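You operate a simulated robot arm through the tools that you are given. There is no shell and no other tool. Be economical: measure what you need, move in short steps, check, and stop when the job is done.

Carry out the task below with a simulated two-armed robot. There is one attempt and no reset: what you move stays moved.

Task
Pick up the yellow beaker with one hand, pass it to the other hand and put it in the inside of the wash tub. Set down upright: yellow beaker.

The check looks at the end state, three seconds after you hand in, the way a careful person would. Anything else that was tipped, shoved, dropped, spilled or broken makes it a failure.

Robot
Two 7-joint arms with two-finger parallel grippers on one trunk, on a base that drives. Base frame: it is fixed to the floor where the robot stands at the start and does not move with it; the origin is under the middle of the robot, x ahead of it, y to its left, z up. Readings come in cm, degrees, newtons and seconds.
The left shoulder is at the start at [6, 18.9, 115.3], the right one opposite. With the tool pointing down near the work surface each hand reaches from about 10 to 64 cm from the robot's upright axis, wherever it stands, measured 20 degrees to its own side. Places, roughly: inside of the wash tub [-100, 160, 80]; yellow beaker (9x9x10 cm) [50, -10, 80]. Payload 3.43 kg a hand.
Tool frame (each hand has its own): the origin (TCP) lies between the finger pads and is the grasp point; the fingertips stand 3 cm ahead of it; z points along the fingers, y is the line along which they close. The gripper opens to 9.4 cm. The fingers are 2.8 cm wide and 1 cm thick; the gripper's body (5 by 9.6 cm) begins 5.5 cm behind the TCP.
Orientation is told as [roll, pitch, yaw] about the base's x, y, z axes, in that order, counted from this pose: with the fingers straight down and closing along the base's y, the tool's x points along the base's -x, its y along +y and its z along -z.

Tools
- The arms move only by the tool nudge_tool. It takes "left_moves", "right_moves" or both (then of equal length, played together; a hand with none holds still); each is a list of rows, each a list of 7 numbers: the turn, a rotation vector about the tool's x, y, z in degrees, then the shift along the tool's x, y, z in m, then the finger opening in m, from 0 to 0.094. In form: [[rx, ry, rz, x, y, z, claw], ...]. A call has 1 to 12 rows; each row shifts and turns the commanded pose from where the row before left it, along the tool's axes as they then stand. Rows are played at 5 a second. More than 5 cm and 8.6 degrees between two rows, or a gripper value outside its range, and nothing of the call is played. Where a pose cannot be reached the arm comes as near as it can. A force on the tool above 40 N (or 10 N above the force at the start of the call, whichever is more), or a blocked arm, ends the call early, and 0.2 s more pass. Each finger travels about 15.3 cm/s and halts on what it meets, pressing with about 31 N; the grip force reading is that of the motor and also rises with nothing between the fingers. The clock runs only during rows and for 0.2 s after the last one: add rows that do not move to give the fingers time. It gives the time, the measured TCP pose, the force on the tool (base axes), the opening and the grip force at its end, in the units of the frame above (readings bear some noise), with the torque about the TCP (base axes, N m) and any sound that the robot's microphone picked up.
- Cameras (640 x 400 px; columns grow to the right, rows downward): "scene" is now at [0.14, -2.57, 169.02]; the picture's right is [-0.37, -0.93, 0.00], its down [-0.81, 0.33, -0.49] and it looks along [0.45, -0.18, -0.87] (base axes); focal length 258 px, centre (320, 200). "left" rides on the left gripper at [7.6, -1.4, -10.2] in its tool frame; the picture's right is [0.18, 0.98, 0.00], its down [-0.75, 0.14, -0.64] and it looks along [-0.63, 0.12, 0.77] (tool axes); focal length 243 px, centre (320, 200). "right" rides on the right gripper at [7.6, 1.4, -10.3] in its tool frame; the picture's right is [-0.18, 0.98, 0.00], its down [-0.75, -0.14, -0.64] and it looks along [-0.63, -0.12, 0.77] (tool axes); focal length 243 px, centre (320, 200). There is no depth. A picture from a camera that has moved, and an enlarged one, comes with that camera's place and axes in the base frame and with its lens.
- snapshot(camera): a new picture of that camera. It takes no simulated time.
- raise_lower(by): slides the trunk up (or, below 0, down) by that many cm; the arms and the scene camera ride with it, the base frame stays. It gives what a move gives, with no picture.
- roll_base(legs): drives the robot by 1 to 6 legs, each [ahead, left, turn to the left] in cm, cm and degrees, along the robot's own axes; the way and the turn of a leg run together, so that a leg with both is an arc; at most 150 cm and 180 degrees a leg. The arms and the cameras ride along, it lands a little off, and it stops where it bumps. It gives what a move gives.
- head_to(pan, tilt): turns the head with the scene camera to pan (to the left, within 86 degrees either way) and tilt (down, from -29 to 69), counted from straight ahead of the robot. It gives what a move gives.
- enlarge(camera, box): a new picture of the part [left, top, right, bottom] of that camera's present view, enlarged. It takes no simulated time.
- close_job(): hands the job in; it is judged then, once.

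Go step by step. Nothing tells you exact positions but the pictures and the camera data: compare them with the known pose of the tool, close in by small moves and look again before you grip or let go. The budget is 120 turns and 92 pictures, counting those below and the enlarged ones. Unless the task says otherwise, let go and move clear before handing in, and close with one line.

The tools are called after "Call:" by a JSON object that holds its "op" and its "data". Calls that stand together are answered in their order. nudge_tool: Moves the arms, as the interface text tells. Its arguments: {"type":"object","properties":{"left_moves":{"type":"array","items":{"type":"array","items":{"type":"number"}}},"right_moves":{"type":"array","items":{"type":"array","items":{"type":"number"}}}},"required":[]} The other tools are called the same way: raise_lower (by) slides the trunk up or down; roll_base (legs) drives the base; head_to (pan, tilt) turns the head that bears the scene camera; snapshot (camera) takes a picture; enlarge (camera, box) takes an enlarged picture of a part of a camera's view; close_job () hands the job in.

At the start:

```text
time: 0.0
left_eef_pos: [41.06, 3.94, 102.42]
left_tcp_rot: [0.0, 0.0, 0.0]
left_ft_force: [0.4, -0.3, 0.3]
left_moment: [-0.01, -0.01, -0.02]
left_gripper_width: 9.38
left_grip_force: 0.0
right_eef_pos: [31.67, -26.4, 105.97]
right_tcp_rot: [0.1, 0.0, -0.1]
right_ft_force: [-0.3, -0.9, -0.5]
right_moment: [0.02, 0.01, 0.01]
right_gripper_width: 9.4
right_grip_force: 0.0
trunk travel left (down, up): [-82.5, 16.5]
robot x, y, heading: [0.34, -0.31, 0.0]
head pan, tilt: [-22.0, 60.7]
```

scene: 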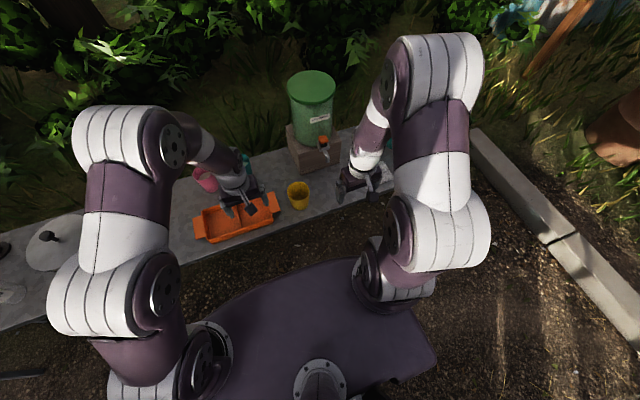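
right: 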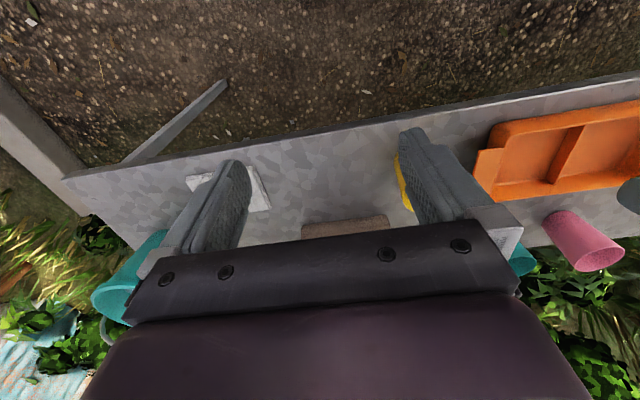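
left: 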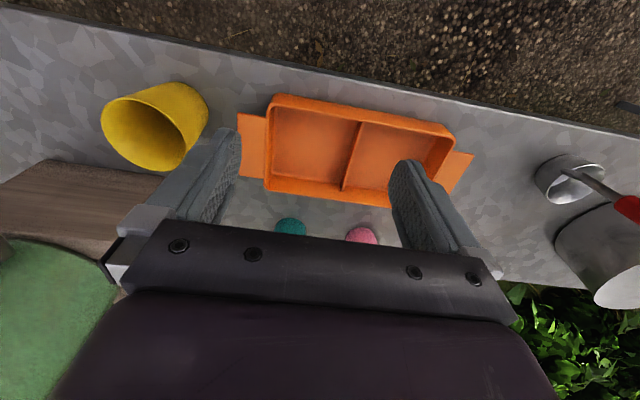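

I see the yellow beaker on the bench to the right of the orange tray. From the left camera I put it near [50, -16], standing on a surface at z≈75. Next I enlarge that view and look for the tub.

Call:
{"op": "enlarge", "data": {"camera": "left", "box": [60, 40, 300, 190]}}

Call:
{"op": "enlarge", "data": {"camera": "scene", "box": [180, 60, 420, 250]}}

Call:
{"op": "head_to", "data": {"pan": 86, "tilt": 30}}

Call:
{"op": "snapshot", "data": {"camera": "scene"}}

```text
2.67 times, centred on (180, 115) of left
camera zoom: at [33.5, 2.25, 112.67], right [-0.18, 0.98, 0.0], down [0.75, 0.14, 0.64], along [0.63, 0.12, -0.77], focal length 647 px, centre (693, 427)
```

zoom: 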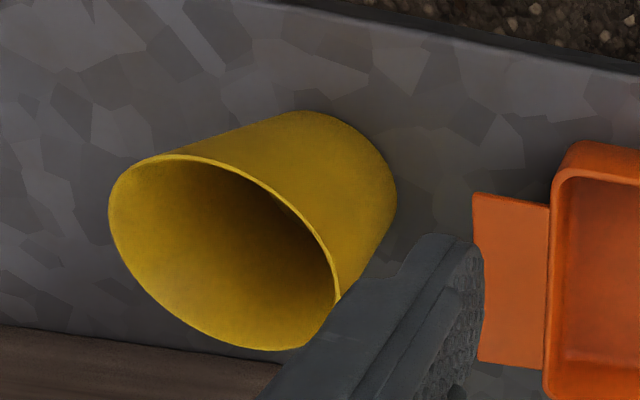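

```text
2.11 times, centred on (300, 155) of scene
camera zoom: at [0.14, -2.57, 169.02], right [-0.37, -0.93, 0.0], down [-0.81, 0.33, -0.49], along [0.45, -0.18, -0.87], focal length 543 px, centre (362, 295)
```

zoom: 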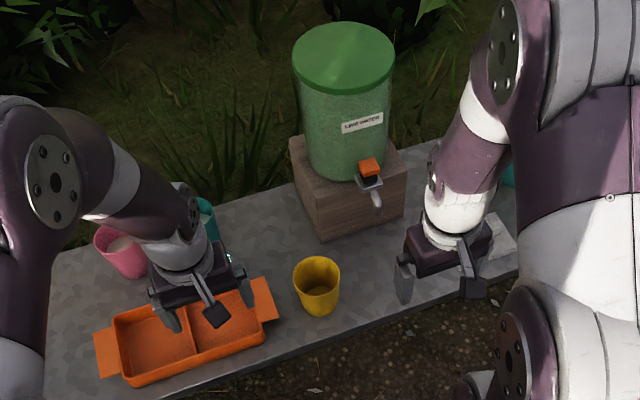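

```text
time: 1.9
left_eef_pos: [41.13, 3.89, 102.5]
left_tcp_rot: [-0.1, 0.0, -0.1]
left_ft_force: [-0.4, 1.4, -0.4]
left_moment: [-0.01, -0.02, -0.02]
left_gripper_width: 9.4
left_grip_force: 0.0
right_eef_pos: [31.63, -26.51, 106.14]
right_tcp_rot: [0.0, 0.0, 0.0]
right_ft_force: [0.5, -0.1, -0.1]
right_moment: [-0.01, -0.05, -0.03]
right_gripper_width: 9.43
right_grip_force: 0.0
trunk travel left (down, up): [-82.5, 16.5]
robot x, y, heading: [-0.4, 0.18, -0.1]
head pan, tilt: [85.9, 30.0]
```

```text
86 pictures are left
camera scene: at [-5.32, 8.91, 173.31], right [1.0, -0.07, 0.0], down [-0.04, -0.5, -0.87], along [0.06, 0.86, -0.5], focal length 258 px, centre (320, 200)
```

scene: 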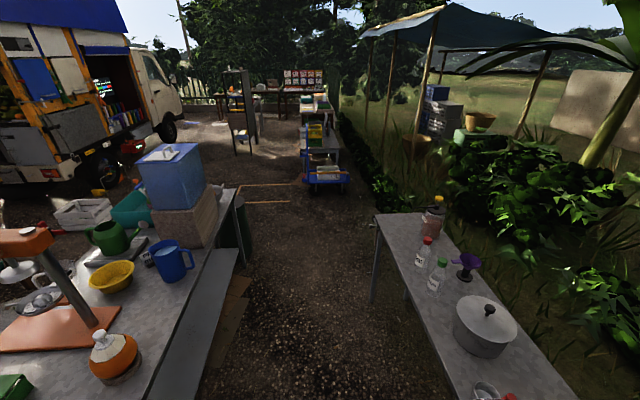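

The tub should appear near pixel (160, 214), which matches the teal basin partly behind the blue water dispenser. I'll enlarge that area.

Call:
{"op": "enlarge", "data": {"camera": "scene", "box": [0, 130, 260, 292]}}

Call:
{"op": "head_to", "data": {"pan": -22, "tilt": 60}}

```text
2.46 times, centred on (130, 211) of scene
camera zoom: at [-5.32, 8.91, 173.31], right [1.0, -0.07, 0.0], down [-0.04, -0.5, -0.87], along [0.06, 0.86, -0.5], focal length 635 px, centre (788, 173)
```

zoom: 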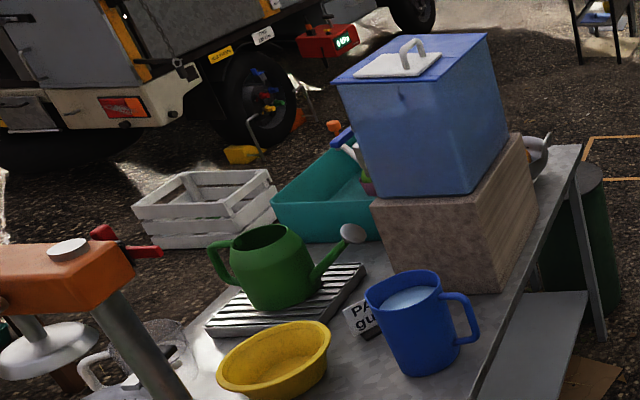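

```text
time: 3.7
left_eef_pos: [41.14, 3.74, 102.52]
left_tcp_rot: [0.0, 0.0, 0.0]
left_ft_force: [1.4, -0.7, 0.4]
left_moment: [0.02, 0.01, 0.05]
left_gripper_width: 9.4
left_grip_force: 0.1
right_eef_pos: [31.6, -26.47, 105.91]
right_tcp_rot: [0.1, 0.0, 0.0]
right_ft_force: [0.5, -0.4, 0.0]
right_moment: [0.02, 0.0, -0.03]
right_gripper_width: 9.38
right_grip_force: 0.2
trunk travel left (down, up): [-82.5, 16.5]
robot x, y, heading: [-0.02, -0.28, -0.1]
head pan, tilt: [-22.0, 60.0]
```

The beaker rim centre is near [50, -16.2, 85]. I'll bring the right hand above the beaker's right-hand wall, tilted 10° outward to leave room for the other hand later.

Call:
{"op": "nudge_tool", "data": {"right_moves": [[0, 0, 0, -0.0366, 0.011, 0.016, 0.094], [0, 0, 0, -0.0366, 0.011, 0.016, 0.094], [0, 0, 0, -0.0366, 0.011, 0.016, 0.094], [0, 0, 0, -0.0366, 0.011, 0.016, 0.094], [0, 0, 0, -0.0366, 0.011, 0.016, 0.094], [-5, 0, 0, 0, 0, 0, 0.094], [-5, 0, 0, 0, 0, 0, 0.094], [0, 0, 0, 0, 0, 0, 0.094], [0, 0, 0, 0, 0, 0, 0.094]]}}

Call:
{"op": "snapshot", "data": {"camera": "right"}}

Call:
{"op": "snapshot", "data": {"camera": "left"}}

```text
time: 5.7
left_eef_pos: [41.04, 3.81, 102.49]
left_tcp_rot: [0.0, 0.0, -0.1]
left_ft_force: [-0.2, 0.3, -0.4]
left_moment: [0.01, 0.0, 0.0]
left_gripper_width: 9.4
left_grip_force: 0.0
right_eef_pos: [50.02, -20.77, 98.0]
right_tcp_rot: [10.0, 0.0, 0.0]
right_ft_force: [0.2, 0.2, -1.2]
right_moment: [-0.03, -0.02, 0.01]
right_gripper_width: 9.41
right_grip_force: 0.1
trunk travel left (down, up): [-82.5, 16.5]
robot x, y, heading: [-0.59, 0.14, -0.1]
head pan, tilt: [-22.0, 60.0]
```

```text
84 pictures are left
camera right: at [42.42, -21.07, 108.44], right [0.18, 0.97, 0.17], down [0.75, -0.25, 0.61], along [0.63, 0.02, -0.78], focal length 243 px, centre (320, 200)
```

right: 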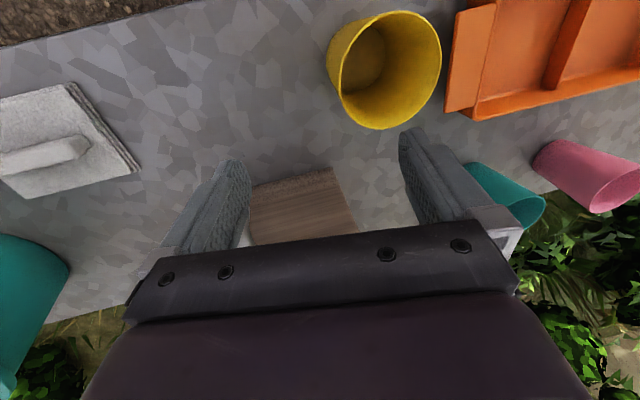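

```text
83 pictures are left
camera left: at [33.47, 2.24, 112.68], right [-0.18, 0.98, 0.0], down [0.75, 0.14, 0.64], along [0.63, 0.12, -0.77], focal length 243 px, centre (320, 200)
```

left: 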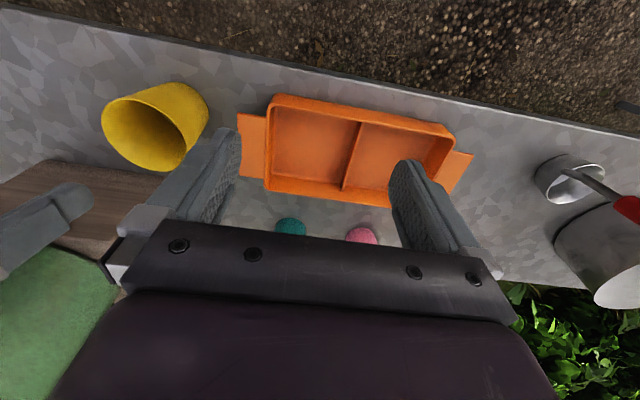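

Triangulating from both cameras puts the rim centre at [47.5, -13.5, 89.1] and the bench at z≈79. I'll correct the hand's position and hold just above the rim.

Call:
{"op": "nudge_tool", "data": {"right_moves": [[0, 0, 0, 0.0125, 0.0113, 0.022, 0.094], [0, 0, 0, 0.0125, 0.0113, 0.022, 0.094], [0, 0, 0, 0, 0, 0, 0.094], [0, 0, 0, 0, 0, 0, 0.094]]}}

Call:
{"op": "snapshot", "data": {"camera": "right"}}

Call:
{"op": "snapshot", "data": {"camera": "left"}}

```text
time: 6.7
left_eef_pos: [41.24, 3.96, 102.44]
left_tcp_rot: [0.0, -0.1, -0.1]
left_ft_force: [0.1, 0.9, -0.6]
left_moment: [-0.01, 0.01, -0.01]
left_gripper_width: 9.4
left_grip_force: 0.0
right_eef_pos: [47.22, -18.01, 94.22]
right_tcp_rot: [10.0, 0.1, -0.1]
right_ft_force: [0.0, 0.3, -0.3]
right_moment: [-0.03, 0.0, 0.0]
right_gripper_width: 9.4
right_grip_force: 0.2
trunk travel left (down, up): [-82.5, 16.5]
robot x, y, heading: [-0.12, 0.13, -0.2]
head pan, tilt: [-22.0, 60.0]
```

```text
82 pictures are left
camera right: at [39.8, -18.23, 104.53], right [0.18, 0.97, 0.17], down [0.75, -0.25, 0.61], along [0.63, 0.02, -0.78], focal length 243 px, centre (320, 200)
```

right: 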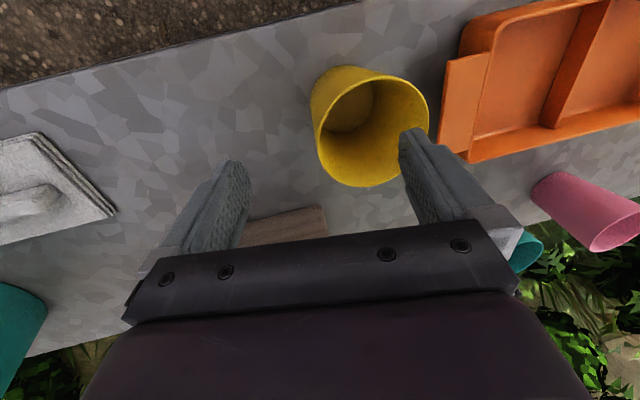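

```text
81 pictures are left
camera left: at [33.5, 2.26, 112.67], right [-0.18, 0.98, 0.0], down [0.75, 0.14, 0.64], along [0.63, 0.12, -0.77], focal length 243 px, centre (320, 200)
```

left: 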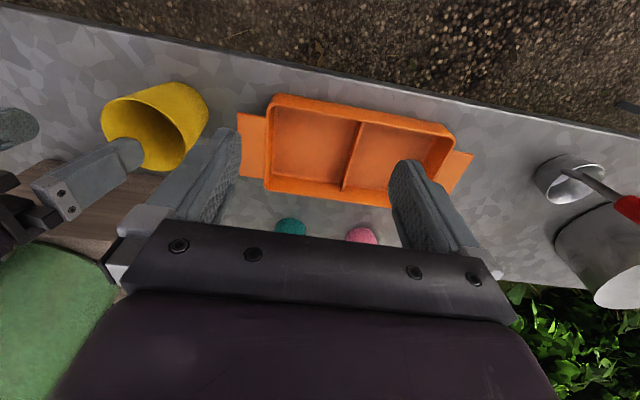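

The estimate is confirmed: rim centre at [47.5, -13.3, 89.1]. I'll descend straight down with one finger inside the wall and one outside.

Call:
{"op": "nudge_tool", "data": {"right_moves": [[0, 0, 0, -0.001, -0.0032, 0.0238, 0.094], [0, 0, 0, -0.001, -0.0032, 0.0238, 0.094], [0, 0, 0, -0.001, -0.0032, 0.0238, 0.094], [0, 0, 0, 0, 0, 0, 0.094], [0, 0, 0, 0, 0, 0, 0.094]]}}

Call:
{"op": "snapshot", "data": {"camera": "right"}}

Call:
{"op": "enlarge", "data": {"camera": "left", "box": [0, 40, 240, 190]}}

```text
time: 7.9
left_eef_pos: [41.07, 3.88, 102.45]
left_tcp_rot: [0.0, 0.0, -0.1]
left_ft_force: [-0.2, 1.0, -0.6]
left_moment: [0.0, 0.0, 0.0]
left_gripper_width: 9.37
left_grip_force: 0.1
right_eef_pos: [47.56, -17.79, 86.74]
right_tcp_rot: [9.9, 0.0, 0.0]
right_ft_force: [0.0, -0.7, 0.1]
right_moment: [-0.04, -0.03, 0.02]
right_gripper_width: 9.42
right_grip_force: 0.0
trunk travel left (down, up): [-82.5, 16.5]
robot x, y, heading: [-0.19, 0.0, 0.2]
head pan, tilt: [-22.0, 60.0]
```

```text
80 pictures are left
camera right: at [40.21, -17.88, 97.24], right [0.18, 0.97, 0.17], down [0.75, -0.25, 0.61], along [0.63, 0.02, -0.78], focal length 243 px, centre (320, 200)
```

right: 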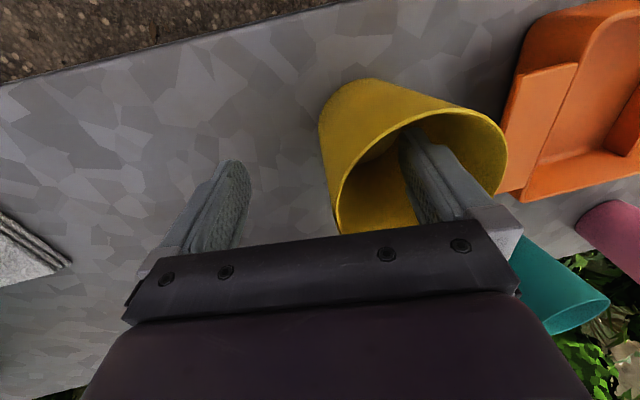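

```text
2.67 times, centred on (120, 115) of left
camera zoom: at [33.5, 2.25, 112.67], right [-0.18, 0.98, 0.0], down [0.75, 0.14, 0.64], along [0.63, 0.12, -0.77], focal length 647 px, centre (853, 427)
```

zoom: 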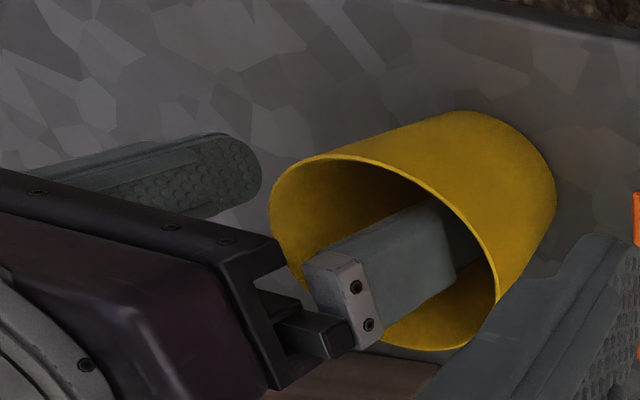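

The inner finger is inside the beaker and the outer one is clear of it. I'll close on the wall.

Call:
{"op": "nudge_tool", "data": {"right_moves": [[0, 0, 0, 0, 0, 0, 0.05], [0, 0, 0, 0, 0, 0, 0.02], [0, 0, 0, 0, 0, 0, 0.0], [0, 0, 0, 0, 0, 0, 0.0], [0, 0, 0, 0, 0, 0, 0.0]]}}

Call:
{"op": "snapshot", "data": {"camera": "right"}}

Call:
{"op": "enlarge", "data": {"camera": "left", "box": [0, 40, 240, 190]}}

```text
time: 9.1
left_eef_pos: [41.18, 3.84, 102.48]
left_tcp_rot: [0.0, 0.0, 0.0]
left_ft_force: [0.2, 0.5, 0.0]
left_moment: [-0.02, 0.0, -0.04]
left_gripper_width: 9.39
left_grip_force: 0.0
right_eef_pos: [47.65, -17.65, 86.79]
right_tcp_rot: [10.0, 0.0, 0.0]
right_ft_force: [0.3, 0.3, 2.1]
right_moment: [0.03, 0.03, -0.02]
right_gripper_width: 0.95
right_grip_force: 31.3
trunk travel left (down, up): [-82.5, 16.5]
robot x, y, heading: [-0.01, -0.37, 0.0]
head pan, tilt: [-22.0, 60.0]
```

```text
78 pictures are left
camera right: at [40.22, -17.88, 97.26], right [0.18, 0.97, 0.17], down [0.75, -0.25, 0.61], along [0.63, 0.02, -0.78], focal length 243 px, centre (320, 200)
```

right: 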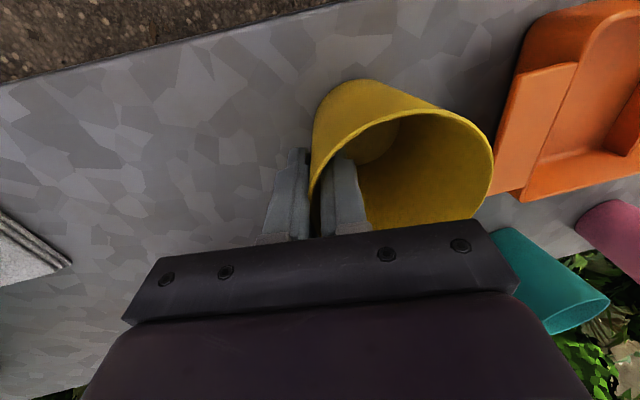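

```text
2.67 times, centred on (120, 115) of left
camera zoom: at [33.49, 2.26, 112.68], right [-0.18, 0.98, 0.0], down [0.75, 0.14, 0.64], along [0.63, 0.12, -0.77], focal length 647 px, centre (853, 427)
```

zoom: 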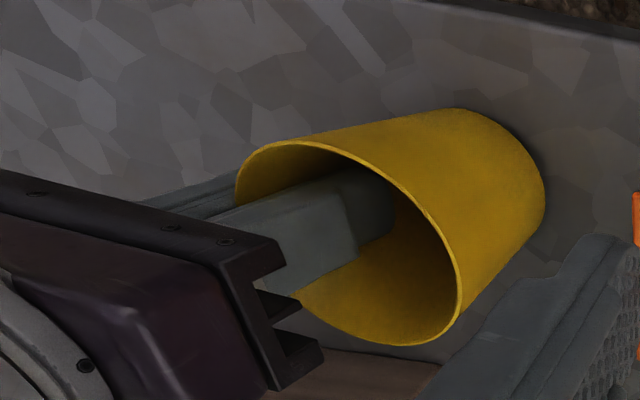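

The wall is gripped, at 0.95 cm opening and 31 N. I'll lift straight up while the left hand backs off to its own side.

Call:
{"op": "nudge_tool", "data": {"right_moves": [[0, 0, 0, 0, 0.0035, -0.0197, 0.0], [0, 0, 0, 0, 0.0052, -0.0295, 0.0], [0, 0, 0, 0, 0.0052, -0.0295, 0.0], [0, 0, 0, 0, 0.0052, -0.0295, 0.0], [0, 0, 0, 0, 0.0052, -0.0295, 0.0], [0, 0, 0, 0, 0, 0, 0.0], [0, 0, 0, 0, 0, 0, 0.0]], "left_moves": [[0, 0, 0, 0, 0.03, -0.02, 0.094], [0, 0, 0, 0, 0.03, -0.03, 0.094], [0, 0, 0, 0, 0.02, -0.03, 0.094], [0, 0, 0, 0, 0, -0.03, 0.094], [0, 0, 0, 0, 0, -0.02, 0.094], [0, 0, 0, 0, 0, 0, 0.094], [0, 0, 0, 0, 0, 0, 0.094]]}}

Call:
{"op": "snapshot", "data": {"camera": "right"}}

Call:
{"op": "snapshot", "data": {"camera": "left"}}

Call:
{"op": "snapshot", "data": {"camera": "scene"}}

```text
time: 10.7
left_eef_pos: [41.18, 11.81, 115.46]
left_tcp_rot: [0.0, 0.0, -0.1]
left_ft_force: [0.7, 0.7, -0.3]
left_moment: [0.02, -0.02, -0.01]
left_gripper_width: 9.4
left_grip_force: 0.1
right_eef_pos: [47.78, -17.87, 100.96]
right_tcp_rot: [10.0, 0.0, 0.0]
right_ft_force: [0.8, 0.1, -0.3]
right_moment: [0.01, -0.01, 0.0]
right_gripper_width: 0.88
right_grip_force: 31.3
trunk travel left (down, up): [-82.5, 16.5]
robot x, y, heading: [0.0, -0.08, -0.1]
head pan, tilt: [-22.0, 60.0]
```

```text
76 pictures are left
camera right: at [40.31, -18.06, 111.34], right [0.18, 0.97, 0.17], down [0.75, -0.25, 0.61], along [0.63, 0.02, -0.78], focal length 243 px, centre (320, 200)
```

right: 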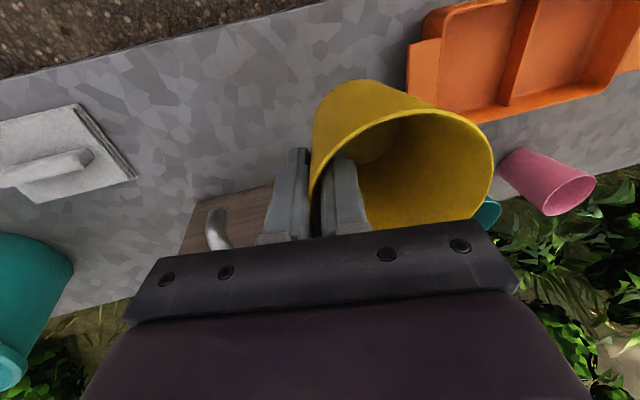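

```text
75 pictures are left
camera left: at [33.58, 10.23, 125.64], right [-0.18, 0.98, 0.0], down [0.75, 0.14, 0.64], along [0.63, 0.12, -0.77], focal length 243 px, centre (320, 200)
```

left: 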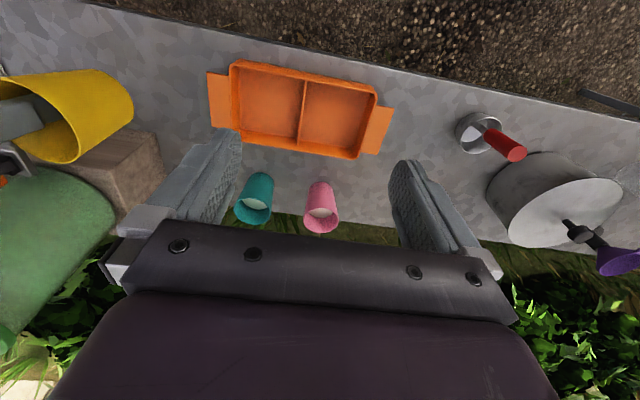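

```text
74 pictures are left
camera scene: at [0.2, -2.61, 169.1], right [-0.37, -0.93, 0.0], down [-0.8, 0.32, -0.5], along [0.46, -0.19, -0.87], focal length 258 px, centre (320, 200)
```

scene: 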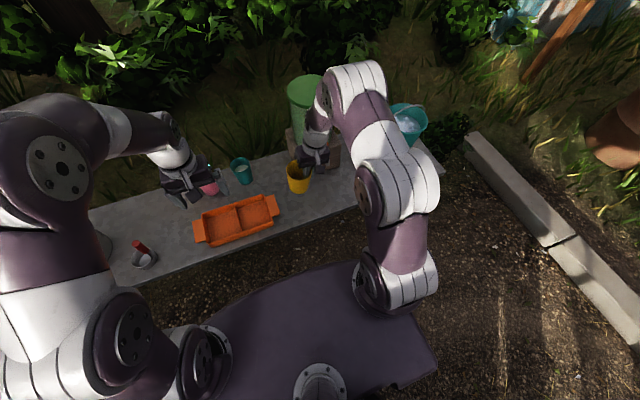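

The beaker is held upright with its rim at z≈103. I'll bring it 6 cm toward the middle and set the left hand, tilted outward 16°, diagonally above the opposite wall.

Call:
{"op": "nudge_tool", "data": {"right_moves": [[0, 0, 0, 0, 0.0197, 0.0035, 0.0], [0, 0, 0, 0, 0.0197, 0.0035, 0.0], [0, 0, 0, 0, 0.0197, 0.0035, 0.0], [0, 0, 0, 0, 0, 0, 0.0], [0, 0, 0, 0, 0, 0, 0.0], [0, 0, 0, 0, 0, 0, 0.0], [0, 0, 0, 0, 0, 0, 0.0]], "left_moves": [[0, 0, 0, -0.021, -0.029, 0.007, 0.07], [0, 0, 0, -0.021, -0.029, 0.007, 0.045], [0, 0, 0, -0.021, -0.029, 0.007, 0.045], [8, 0, 0, 0, 0, 0, 0.045], [8, 0, 0, 0, 0, 0, 0.045], [0, 0, 0, 0, 0, 0, 0.045], [0, 0, 0, 0, 0, 0, 0.045]]}}

Call:
{"op": "snapshot", "data": {"camera": "right"}}

Call:
{"op": "snapshot", "data": {"camera": "left"}}

Call:
{"op": "enlarge", "data": {"camera": "scene", "box": [180, 60, 420, 250]}}

```text
time: 12.3
left_eef_pos: [47.42, 3.21, 113.31]
left_tcp_rot: [-16.0, 0.0, 0.0]
left_ft_force: [-0.1, -0.1, -0.9]
left_moment: [-0.01, 0.07, 0.02]
left_gripper_width: 4.55
left_grip_force: 0.0
right_eef_pos: [47.63, -11.75, 100.94]
right_tcp_rot: [10.0, 0.0, 0.0]
right_ft_force: [0.9, 0.1, 0.3]
right_moment: [-0.06, 0.01, 0.01]
right_gripper_width: 0.9
right_grip_force: 31.3
trunk travel left (down, up): [-82.5, 16.5]
robot x, y, heading: [0.05, 0.18, -0.1]
head pan, tilt: [-22.0, 60.0]
```

```text
73 pictures are left
camera right: at [40.16, -11.92, 111.28], right [0.18, 0.97, 0.17], down [0.75, -0.25, 0.61], along [0.63, 0.02, -0.78], focal length 243 px, centre (320, 200)
```

right: 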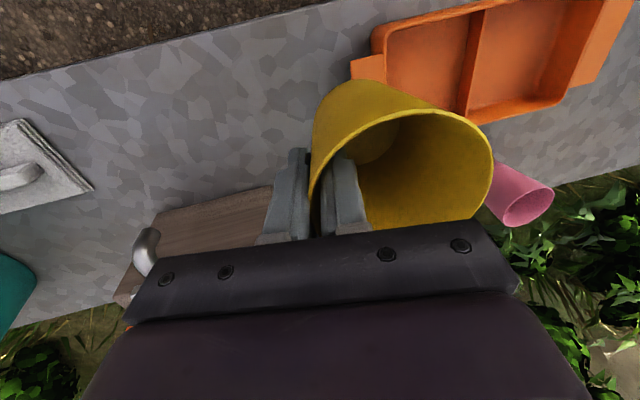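

```text
72 pictures are left
camera left: at [39.86, 4.5, 123.55], right [-0.18, 0.94, -0.27], down [0.75, 0.31, 0.58], along [0.63, -0.1, -0.77], focal length 243 px, centre (320, 200)
```

left: 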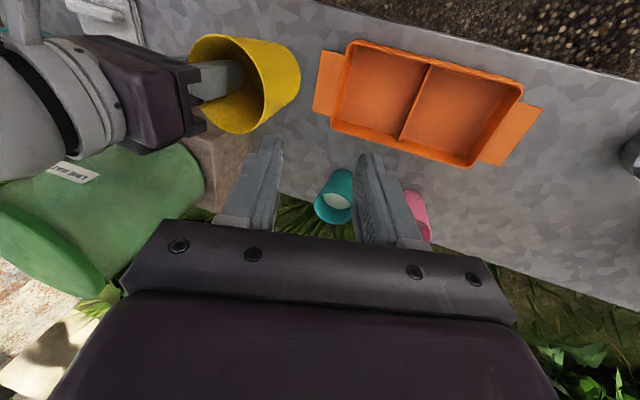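

```text
2.11 times, centred on (300, 155) of scene
camera zoom: at [0.2, -2.56, 169.1], right [-0.37, -0.93, 0.0], down [-0.8, 0.32, -0.5], along [0.46, -0.19, -0.87], focal length 543 px, centre (362, 295)
```

zoom: 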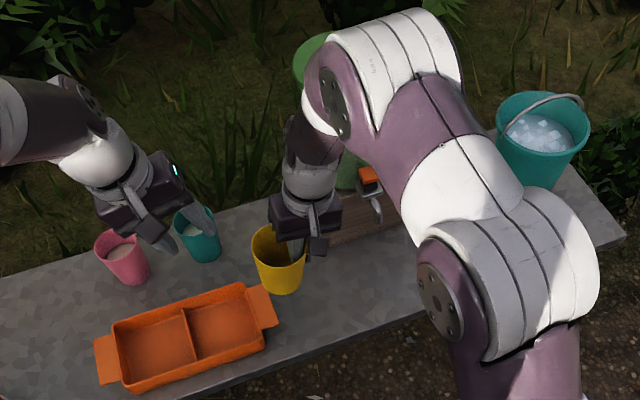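

The far wall of the rim is near y≈-4.6 and z≈103.7. I'll line up laterally, then advance partway along the tool axis and check.

Call:
{"op": "nudge_tool", "data": {"left_moves": [[0, 0, 0, 0, -0.023, 0, 0.045], [0, 0, 0, 0, -0.023, 0, 0.045], [0, 0, 0, 0, 0, 0.03, 0.045], [0, 0, 0, 0, 0, 0.03, 0.045], [0, 0, 0, 0, 0, 0, 0.045], [0, 0, 0, 0, 0, 0, 0.045]]}}

Call:
{"op": "snapshot", "data": {"camera": "right"}}

Call:
{"op": "snapshot", "data": {"camera": "left"}}

```text
time: 13.7
left_eef_pos: [47.49, -2.86, 108.66]
left_tcp_rot: [-16.0, -0.1, -0.1]
left_ft_force: [0.9, 0.2, 0.7]
left_moment: [-0.01, 0.01, 0.03]
left_gripper_width: 4.52
left_grip_force: 0.0
right_eef_pos: [47.65, -11.68, 100.76]
right_tcp_rot: [10.0, 0.0, 0.0]
right_ft_force: [-0.1, -0.3, -1.1]
right_moment: [-0.03, 0.0, 0.02]
right_gripper_width: 0.92
right_grip_force: 30.7
trunk travel left (down, up): [-82.5, 16.5]
robot x, y, heading: [-0.24, -0.18, -0.1]
head pan, tilt: [-22.0, 60.0]
```

```text
70 pictures are left
camera right: at [40.2, -11.94, 111.27], right [0.18, 0.97, 0.17], down [0.75, -0.25, 0.61], along [0.63, 0.02, -0.78], focal length 243 px, centre (320, 200)
```

right: 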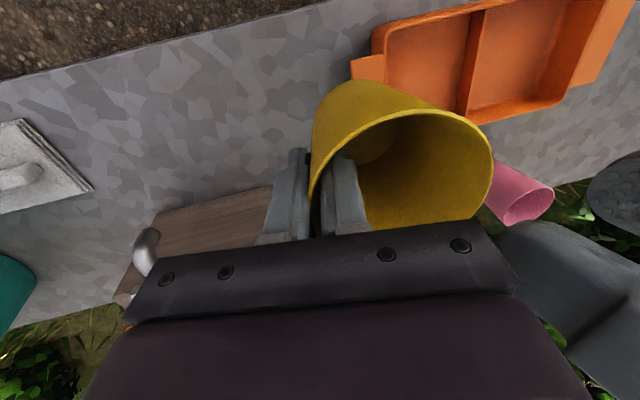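

```text
69 pictures are left
camera left: at [39.88, -1.59, 118.93], right [-0.18, 0.94, -0.27], down [0.75, 0.31, 0.58], along [0.63, -0.1, -0.77], focal length 243 px, centre (320, 200)
```

left: 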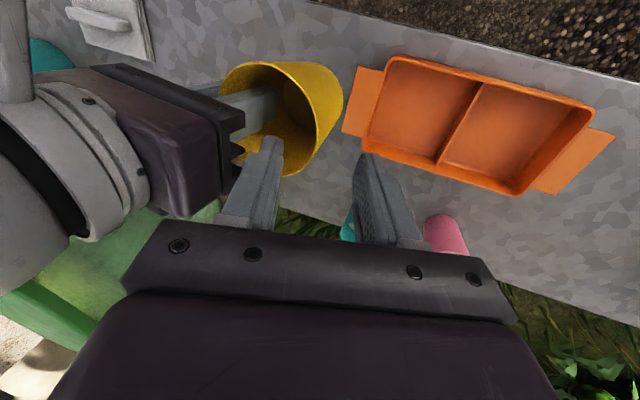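

The path is clear, so I'll advance another 4 cm and check again.

Call:
{"op": "nudge_tool", "data": {"left_moves": [[0, 0, 0, 0, 0, 0.02, 0.045], [0, 0, 0, 0, 0, 0.02, 0.045], [0, 0, 0, 0, 0, 0, 0.045], [0, 0, 0, 0, 0, 0, 0.045]]}}

Call:
{"op": "snapshot", "data": {"camera": "right"}}

Call:
{"op": "snapshot", "data": {"camera": "left"}}

```text
time: 14.7
left_eef_pos: [47.51, -4.0, 105.09]
left_tcp_rot: [-16.0, 0.0, 0.0]
left_ft_force: [0.5, 0.9, 0.8]
left_moment: [-0.02, 0.0, 0.03]
left_gripper_width: 4.51
left_grip_force: 0.1
right_eef_pos: [47.66, -11.84, 100.83]
right_tcp_rot: [9.9, 0.0, 0.0]
right_ft_force: [-0.1, -0.2, 0.7]
right_moment: [0.01, -0.02, 0.05]
right_gripper_width: 0.92
right_grip_force: 30.9
trunk travel left (down, up): [-82.5, 16.5]
robot x, y, heading: [-0.1, -0.2, 0.2]
head pan, tilt: [-22.0, 60.0]
```

```text
68 pictures are left
camera right: at [40.19, -11.95, 111.27], right [0.18, 0.97, 0.17], down [0.75, -0.25, 0.61], along [0.63, 0.02, -0.78], focal length 243 px, centre (320, 200)
```

right: 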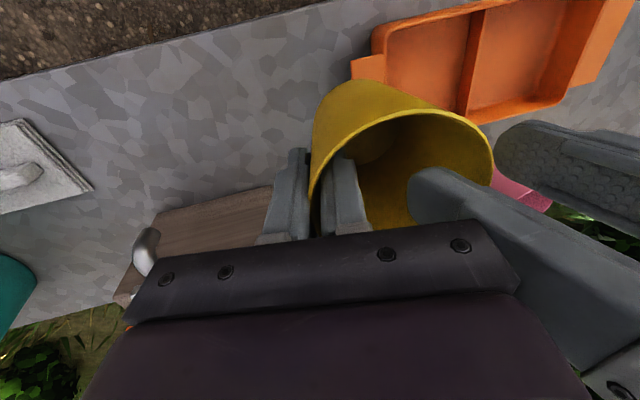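

```text
67 pictures are left
camera left: at [39.83, -2.76, 115.21], right [-0.18, 0.94, -0.27], down [0.75, 0.31, 0.58], along [0.63, -0.1, -0.77], focal length 243 px, centre (320, 200)
```

left: 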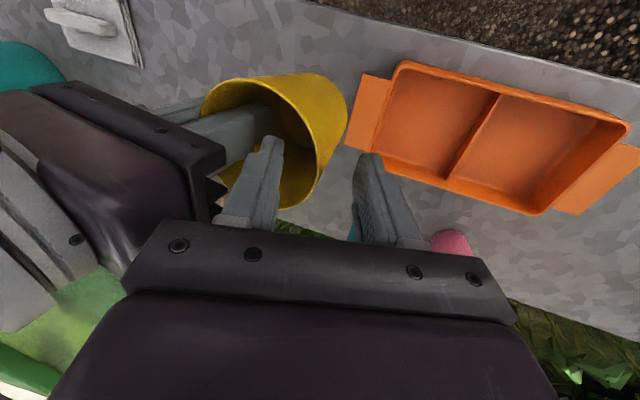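

The fingers straddle the wall and the bodies stay clear of each other. I'll advance 2.7 cm more.

Call:
{"op": "nudge_tool", "data": {"left_moves": [[0, 0, 0, 0, 0, 0.0135, 0.045], [0, 0, 0, 0, 0, 0.0135, 0.045], [0, 0, 0, 0, 0, 0, 0.045], [0, 0, 0, 0, 0, 0, 0.045]]}}

Call:
{"op": "snapshot", "data": {"camera": "right"}}

Call:
{"op": "snapshot", "data": {"camera": "left"}}

```text
time: 15.7
left_eef_pos: [47.33, -4.87, 102.49]
left_tcp_rot: [-16.1, 0.0, 0.0]
left_ft_force: [0.5, 0.2, -0.6]
left_moment: [0.02, -0.01, -0.01]
left_gripper_width: 4.51
left_grip_force: 0.0
right_eef_pos: [47.62, -11.64, 100.8]
right_tcp_rot: [10.0, 0.0, 0.0]
right_ft_force: [0.5, 0.0, -1.0]
right_moment: [-0.03, -0.01, -0.01]
right_gripper_width: 0.92
right_grip_force: 30.7
trunk travel left (down, up): [-82.5, 16.5]
robot x, y, heading: [0.13, -0.16, -0.1]
head pan, tilt: [-22.0, 60.0]
```

```text
66 pictures are left
camera right: at [40.19, -11.95, 111.27], right [0.18, 0.97, 0.17], down [0.75, -0.25, 0.61], along [0.63, 0.02, -0.78], focal length 243 px, centre (320, 200)
```

right: 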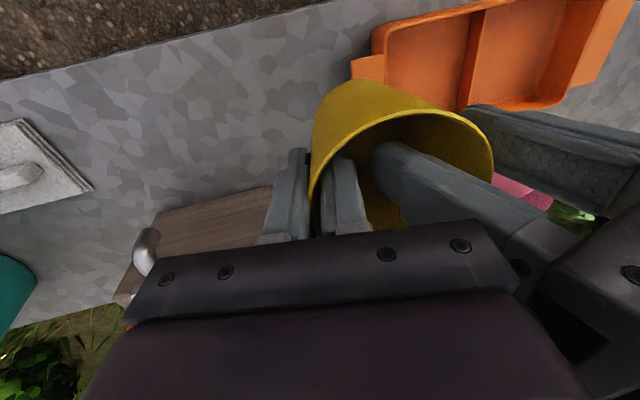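

```text
65 pictures are left
camera left: at [39.67, -3.57, 112.6], right [-0.18, 0.94, -0.27], down [0.75, 0.31, 0.58], along [0.63, -0.1, -0.77], focal length 243 px, centre (320, 200)
```

left: 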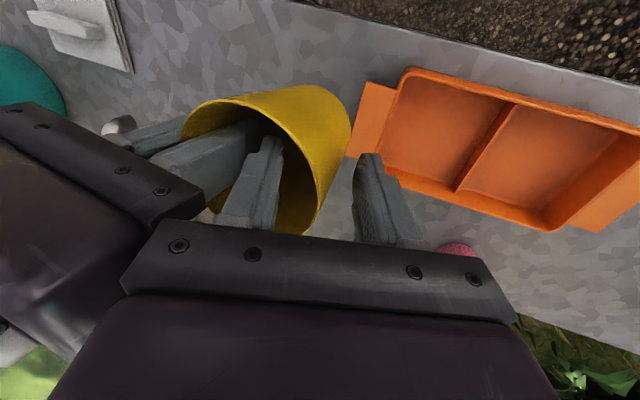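

The wall sits centred between the left fingers, so I'll close the left hand.

Call:
{"op": "nudge_tool", "data": {"left_moves": [[0, 0, 0, 0, 0, 0, 0.03], [0, 0, 0, 0, 0, 0, 0.018], [0, 0, 0, 0, 0, 0, 0.01], [0, 0, 0, 0, 0, 0, 0.0], [0, 0, 0, 0, 0, 0, 0.0], [0, 0, 0, 0, 0, 0, 0.0]]}}

Call:
{"op": "snapshot", "data": {"camera": "left"}}

Call:
{"op": "snapshot", "data": {"camera": "right"}}

```text
time: 17.1
left_eef_pos: [47.23, -4.8, 102.41]
left_tcp_rot: [-15.9, -0.1, 0.1]
left_ft_force: [7.6, 13.6, -11.7]
left_moment: [1.55, -0.08, 0.55]
left_gripper_width: 2.16
left_grip_force: 30.8
right_eef_pos: [47.59, -11.76, 100.9]
right_tcp_rot: [9.9, 0.1, 0.0]
right_ft_force: [-8.4, -13.1, 11.7]
right_moment: [-0.52, -0.04, 0.06]
right_gripper_width: 0.92
right_grip_force: 30.9
trunk travel left (down, up): [-82.5, 16.5]
robot x, y, heading: [0.33, -0.28, 0.1]
head pan, tilt: [-22.0, 60.0]
```

```text
64 pictures are left
camera left: at [39.66, -3.52, 112.56], right [-0.18, 0.94, -0.27], down [0.75, 0.31, 0.58], along [0.63, -0.1, -0.77], focal length 243 px, centre (320, 200)
```

left: 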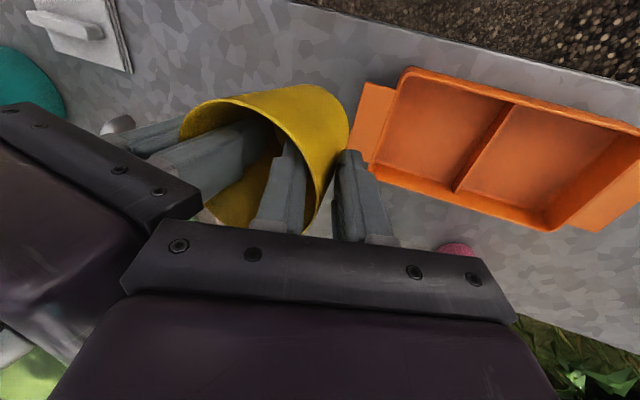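

```text
63 pictures are left
camera right: at [40.18, -11.97, 111.28], right [0.18, 0.97, 0.17], down [0.75, -0.25, 0.61], along [0.63, 0.02, -0.78], focal length 243 px, centre (320, 200)
```

right: 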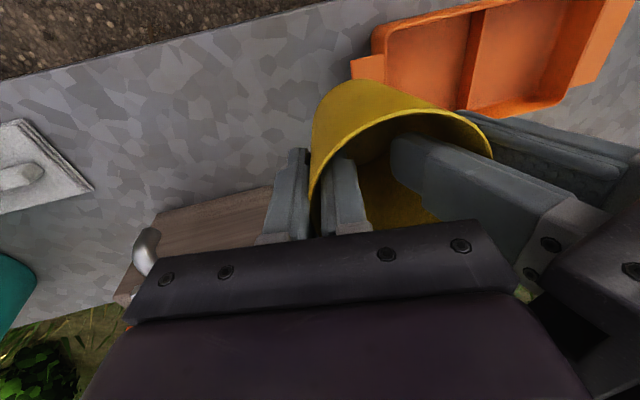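

Both hands hold the beaker, with the left pads at an angle to the wall, so it should settle onto them when freed. I'll open the right hand a little at a time.

Call:
{"op": "nudge_tool", "data": {"right_moves": [[0, 0, 0, 0, 0, 0, 0.01], [0, 0, 0, 0, 0, 0, 0.012], [0, 0, 0, 0, 0, 0, 0.015], [0, 0, 0, 0, 0, 0, 0.018], [0, 0, 0, 0, 0, 0, 0.021], [0, 0, 0, 0, 0, 0, 0.025], [0, 0, 0, 0, 0, 0, 0.025]]}}

Call:
{"op": "snapshot", "data": {"camera": "left"}}

Call:
{"op": "snapshot", "data": {"camera": "right"}}

```text
time: 18.7
left_eef_pos: [47.25, -4.84, 102.41]
left_tcp_rot: [-16.0, 0.1, 0.0]
left_ft_force: [-0.7, 6.9, -4.4]
left_moment: [0.65, 0.06, -0.05]
left_gripper_width: 0.94
left_grip_force: 31.4
right_eef_pos: [47.67, -11.61, 100.9]
right_tcp_rot: [10.0, 0.0, 0.0]
right_ft_force: [0.7, -8.3, 3.7]
right_moment: [-0.26, 0.0, 0.05]
right_gripper_width: 2.88
right_grip_force: 3.3
trunk travel left (down, up): [-82.5, 16.5]
robot x, y, heading: [-0.12, 0.12, 0.1]
head pan, tilt: [-22.0, 60.0]
```

```text
62 pictures are left
camera left: at [39.65, -3.56, 112.59], right [-0.18, 0.94, -0.27], down [0.75, 0.31, 0.58], along [0.63, -0.1, -0.77], focal length 243 px, centre (320, 200)
```

left: 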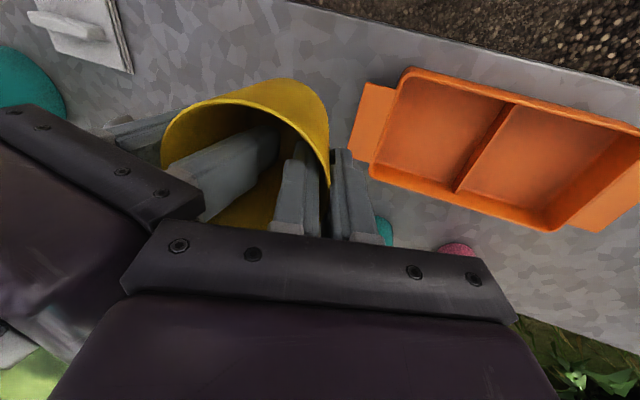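

```text
61 pictures are left
camera right: at [40.21, -11.94, 111.29], right [0.18, 0.97, 0.17], down [0.75, -0.25, 0.61], along [0.63, 0.02, -0.78], focal length 243 px, centre (320, 200)
```

right: 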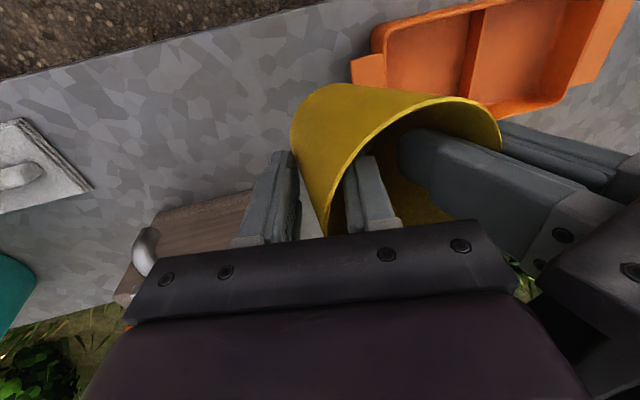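

The left pads are now flush with the wall, but the right fingers still touch the tilted beaker. I'll open the right a bit more, then withdraw it along its tool axis.

Call:
{"op": "nudge_tool", "data": {"right_moves": [[0, 0, 0, 0, 0, 0, 0.032], [0, 0, 0, 0, 0, 0, 0.038], [0, 0, 0, 0, 0, 0, 0.04], [0, 0, 0, 0, 0, 0, 0.04]]}}

Call:
{"op": "snapshot", "data": {"camera": "left"}}

Call:
{"op": "snapshot", "data": {"camera": "right"}}

```text
time: 19.7
left_eef_pos: [47.21, -4.89, 102.45]
left_tcp_rot: [-16.0, 0.0, 0.0]
left_ft_force: [1.2, -0.1, -0.8]
left_moment: [0.06, -0.01, 0.0]
left_gripper_width: 0.91
left_grip_force: 31.2
right_eef_pos: [47.61, -11.74, 101.02]
right_tcp_rot: [10.0, 0.1, 0.0]
right_ft_force: [-0.2, -0.9, -0.4]
right_moment: [0.03, 0.01, -0.02]
right_gripper_width: 3.99
right_grip_force: 0.0
trunk travel left (down, up): [-82.5, 16.5]
robot x, y, heading: [-0.16, -0.4, -0.1]
head pan, tilt: [-22.0, 60.0]
```

```text
60 pictures are left
camera left: at [39.67, -3.56, 112.61], right [-0.18, 0.94, -0.27], down [0.75, 0.31, 0.58], along [0.63, -0.1, -0.77], focal length 243 px, centre (320, 200)
```

left: 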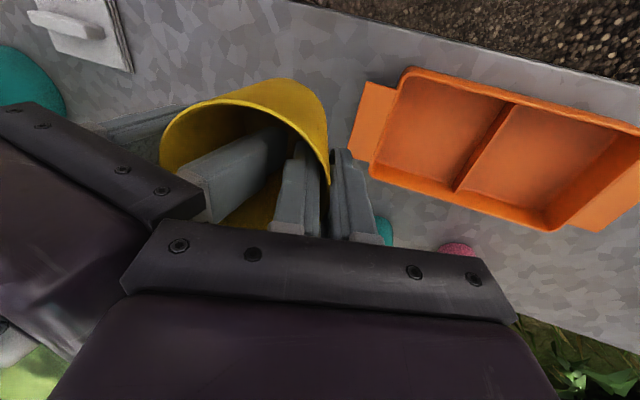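

```text
59 pictures are left
camera right: at [40.18, -11.94, 111.27], right [0.18, 0.97, 0.17], down [0.75, -0.25, 0.61], along [0.63, 0.02, -0.78], focal length 243 px, centre (320, 200)
```

right: 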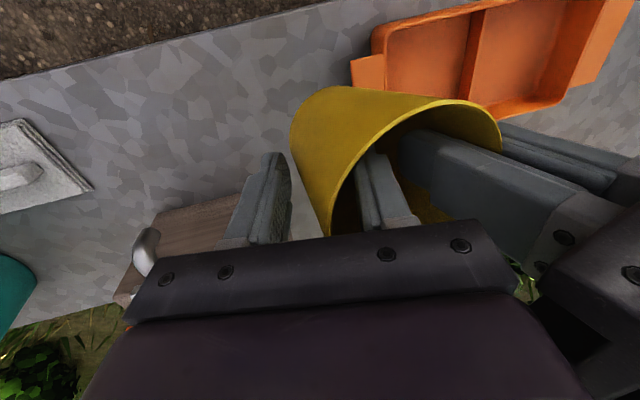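

The right hand is free, with forces near zero. Withdrawing along its own axis keeps it in its swept line, so I'll do that.

Call:
{"op": "nudge_tool", "data": {"right_moves": [[0, 0, 0, 0, 0, -0.015, 0.04], [0, 0, 0, 0, 0, -0.025, 0.04], [0, 0, 0, 0, 0, -0.03, 0.04], [0, 0, 0, 0, 0, -0.03, 0.04], [0, 0, 0, 0, -0.03, -0.02, 0.04], [0, 0, 0, 0, -0.04, 0, 0.04], [0, 0, 0, 0, -0.04, 0, 0.04], [0, 0, 0, 0, 0, 0, 0.04]]}}

Call:
{"op": "snapshot", "data": {"camera": "left"}}

Call:
{"op": "snapshot", "data": {"camera": "right"}}

```text
time: 21.5
left_eef_pos: [47.26, -4.88, 102.5]
left_tcp_rot: [-15.9, 0.0, -0.1]
left_ft_force: [0.3, 0.5, -0.4]
left_moment: [0.02, 0.03, 0.02]
left_gripper_width: 0.91
left_grip_force: 30.7
right_eef_pos: [47.75, -24.56, 110.77]
right_tcp_rot: [10.0, 0.0, 0.0]
right_ft_force: [0.9, 0.1, -0.8]
right_moment: [-0.04, 0.01, 0.01]
right_gripper_width: 4.0
right_grip_force: 0.0
trunk travel left (down, up): [-82.5, 16.5]
robot x, y, heading: [-0.11, -0.05, 0.2]
head pan, tilt: [-22.0, 60.0]
```

```text
58 pictures are left
camera left: at [39.65, -3.52, 112.61], right [-0.18, 0.94, -0.27], down [0.75, 0.31, 0.58], along [0.63, -0.1, -0.77], focal length 243 px, centre (320, 200)
```

left: 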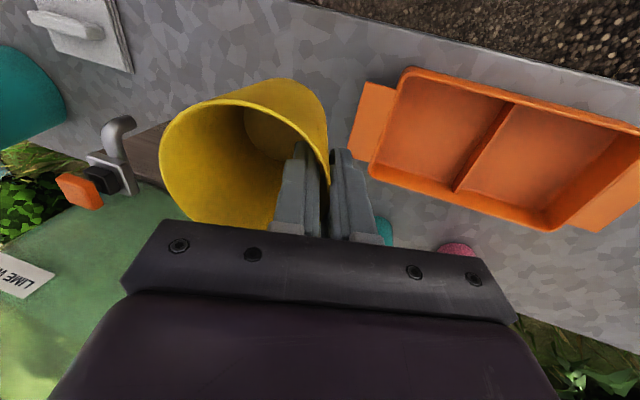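

```text
57 pictures are left
camera right: at [40.23, -24.82, 121.22], right [0.18, 0.97, 0.17], down [0.75, -0.25, 0.61], along [0.63, 0.02, -0.78], focal length 243 px, centre (320, 200)
```

right: 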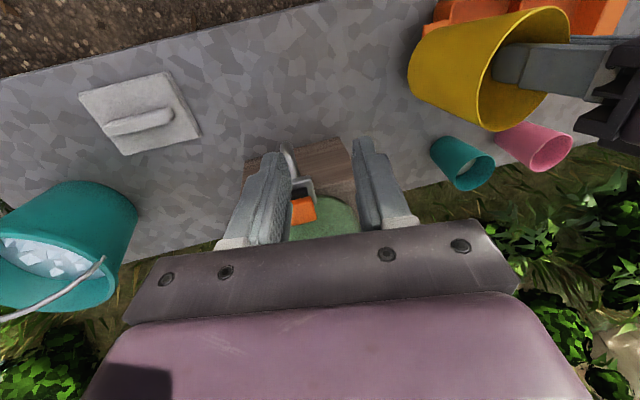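

The handover worked: the left hand holds the beaker and the right is clear. I'll level the beaker by rotating the left hand 10°, raise both hands, draw them in, and look around for the drive.

Call:
{"op": "nudge_tool", "data": {"left_moves": [[0, 0, 0, 0, 0, -0.03, 0], [-5, 0, 0, 0, 0, -0.03, 0], [-5, 0, 0, 0, 0.02, -0.03, 0], [0, 0, 0, 0.02, 0.03, -0.02, 0], [0, 0, 0, 0.03, 0.03, 0, 0], [0, 0, 0, 0.03, 0.02, 0, 0], [0, 0, 0, 0, 0, 0, 0], [0, 0, 0, 0, 0, 0, 0]], "right_moves": [[0, 0, 0, 0, 0, 0, 0.04], [5, 0, 0, 0.02, 0, 0, 0.04], [5, 0, 0, 0.03, 0, 0, 0.04], [0, 0, 0, 0.03, 0, 0, 0.04], [0, 0, 0, 0.04, 0, 0, 0.04], [0, 0, 0, 0.04, 0, 0, 0.04], [0, 0, 0, 0, 0, 0, 0.04], [0, 0, 0, 0, 0, 0, 0.04]]}}

Call:
{"op": "snapshot", "data": {"camera": "left"}}

Call:
{"op": "head_to", "data": {"pan": 86, "tilt": 45}}

Call:
{"op": "snapshot", "data": {"camera": "scene"}}

```text
time: 23.3
left_eef_pos: [39.13, 7.5, 112.04]
left_tcp_rot: [-6.0, 0.1, 0.0]
left_ft_force: [0.5, 0.7, 0.7]
left_moment: [0.02, -0.02, -0.01]
left_gripper_width: 0.92
left_grip_force: 31.3
right_eef_pos: [31.81, -24.7, 110.75]
right_tcp_rot: [0.0, 0.1, 0.0]
right_ft_force: [1.1, -0.5, -0.2]
right_moment: [-0.02, 0.03, 0.03]
right_gripper_width: 4.0
right_grip_force: 0.0
trunk travel left (down, up): [-82.5, 16.5]
robot x, y, heading: [0.12, 0.36, -0.3]
head pan, tilt: [-22.0, 60.0]
```

```text
56 pictures are left
camera left: at [31.52, 7.06, 122.26], right [-0.18, 0.98, -0.1], down [0.75, 0.21, 0.62], along [0.63, 0.04, -0.77], focal length 243 px, centre (320, 200)
```

left: 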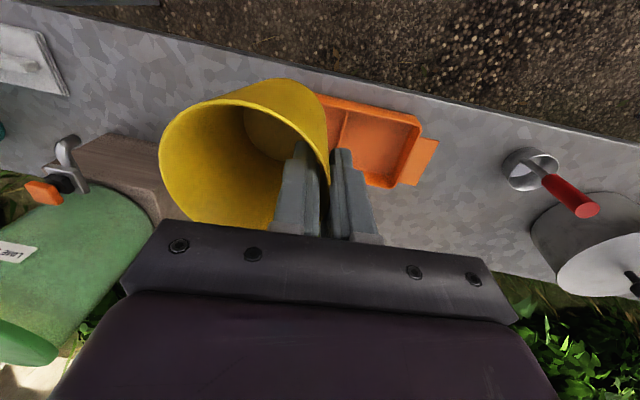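

```text
time: 25.2
left_eef_pos: [39.16, 7.59, 111.96]
left_tcp_rot: [-6.0, 0.0, 0.0]
left_ft_force: [0.4, 0.2, -0.7]
left_moment: [0.03, 0.03, 0.0]
left_gripper_width: 0.92
left_grip_force: 31.2
right_eef_pos: [31.75, -24.66, 110.68]
right_tcp_rot: [0.0, 0.1, -0.1]
right_ft_force: [0.8, 0.0, -0.1]
right_moment: [-0.02, -0.01, 0.02]
right_gripper_width: 4.01
right_grip_force: 0.1
trunk travel left (down, up): [-82.5, 16.5]
robot x, y, heading: [0.3, 0.11, 0.1]
head pan, tilt: [85.9, 45.0]
```

```text
55 pictures are left
camera scene: at [-5.39, 8.01, 171.04], right [1.0, -0.07, 0.0], down [-0.05, -0.71, -0.71], along [0.05, 0.71, -0.71], focal length 258 px, centre (320, 200)
```

scene: 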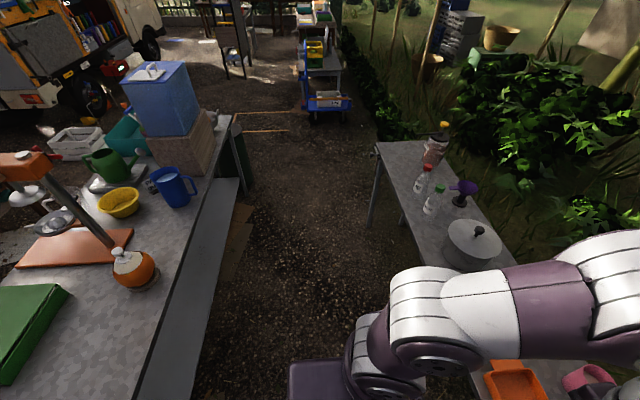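

The left bench edge runs along x≈-56 and ends near y≈193, with the tub behind the dispenser. I'll back up a little, strafe down the clear lane and look again.

Call:
{"op": "roll_base", "data": {"legs": [[-8, 0, 0], [0, 120, 0]]}}

Call:
{"op": "head_to", "data": {"pan": 86, "tilt": 35}}

Call:
{"op": "snapshot", "data": {"camera": "scene"}}

```text
time: 31.9
left_eef_pos: [30.91, 128.27, 111.92]
left_tcp_rot: [-5.8, -0.1, 0.3]
left_ft_force: [-0.4, -0.3, 0.4]
left_moment: [0.04, -0.02, 0.0]
left_gripper_width: 0.92
left_grip_force: 31.1
right_eef_pos: [23.75, 95.96, 110.76]
right_tcp_rot: [-0.1, -0.1, 0.3]
right_ft_force: [0.0, 0.3, -0.3]
right_moment: [0.02, -0.02, 0.01]
right_gripper_width: 3.99
right_grip_force: 0.1
trunk travel left (down, up): [-82.5, 16.5]
robot x, y, heading: [-8.39, 120.32, 0.6]
head pan, tilt: [85.9, 45.0]
```

```text
time: 32.7
left_eef_pos: [30.89, 128.28, 112.02]
left_tcp_rot: [-6.0, 0.1, 0.3]
left_ft_force: [-0.1, -0.7, 0.2]
left_moment: [0.01, -0.04, -0.02]
left_gripper_width: 0.91
left_grip_force: 31.3
right_eef_pos: [23.9, 96.07, 110.79]
right_tcp_rot: [0.0, -0.1, 0.4]
right_ft_force: [0.3, 0.1, -0.3]
right_moment: [0.0, 0.01, 0.01]
right_gripper_width: 3.98
right_grip_force: 0.2
trunk travel left (down, up): [-82.5, 16.5]
robot x, y, heading: [-7.69, 120.73, 0.3]
head pan, tilt: [85.9, 35.0]
```

```text
54 pictures are left
camera scene: at [-13.63, 129.14, 172.52], right [1.0, -0.06, 0.0], down [-0.04, -0.57, -0.82], along [0.05, 0.82, -0.57], focal length 258 px, centre (320, 200)
```

scene: 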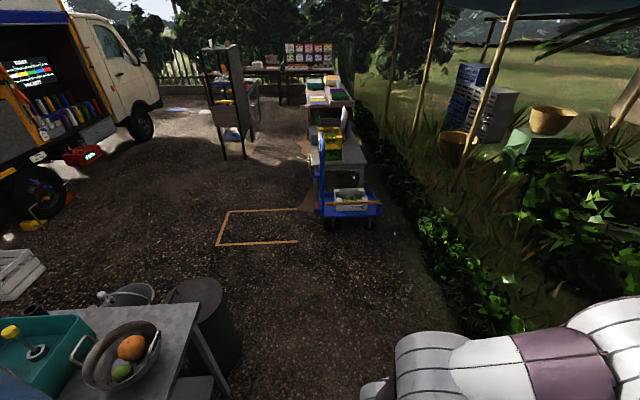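

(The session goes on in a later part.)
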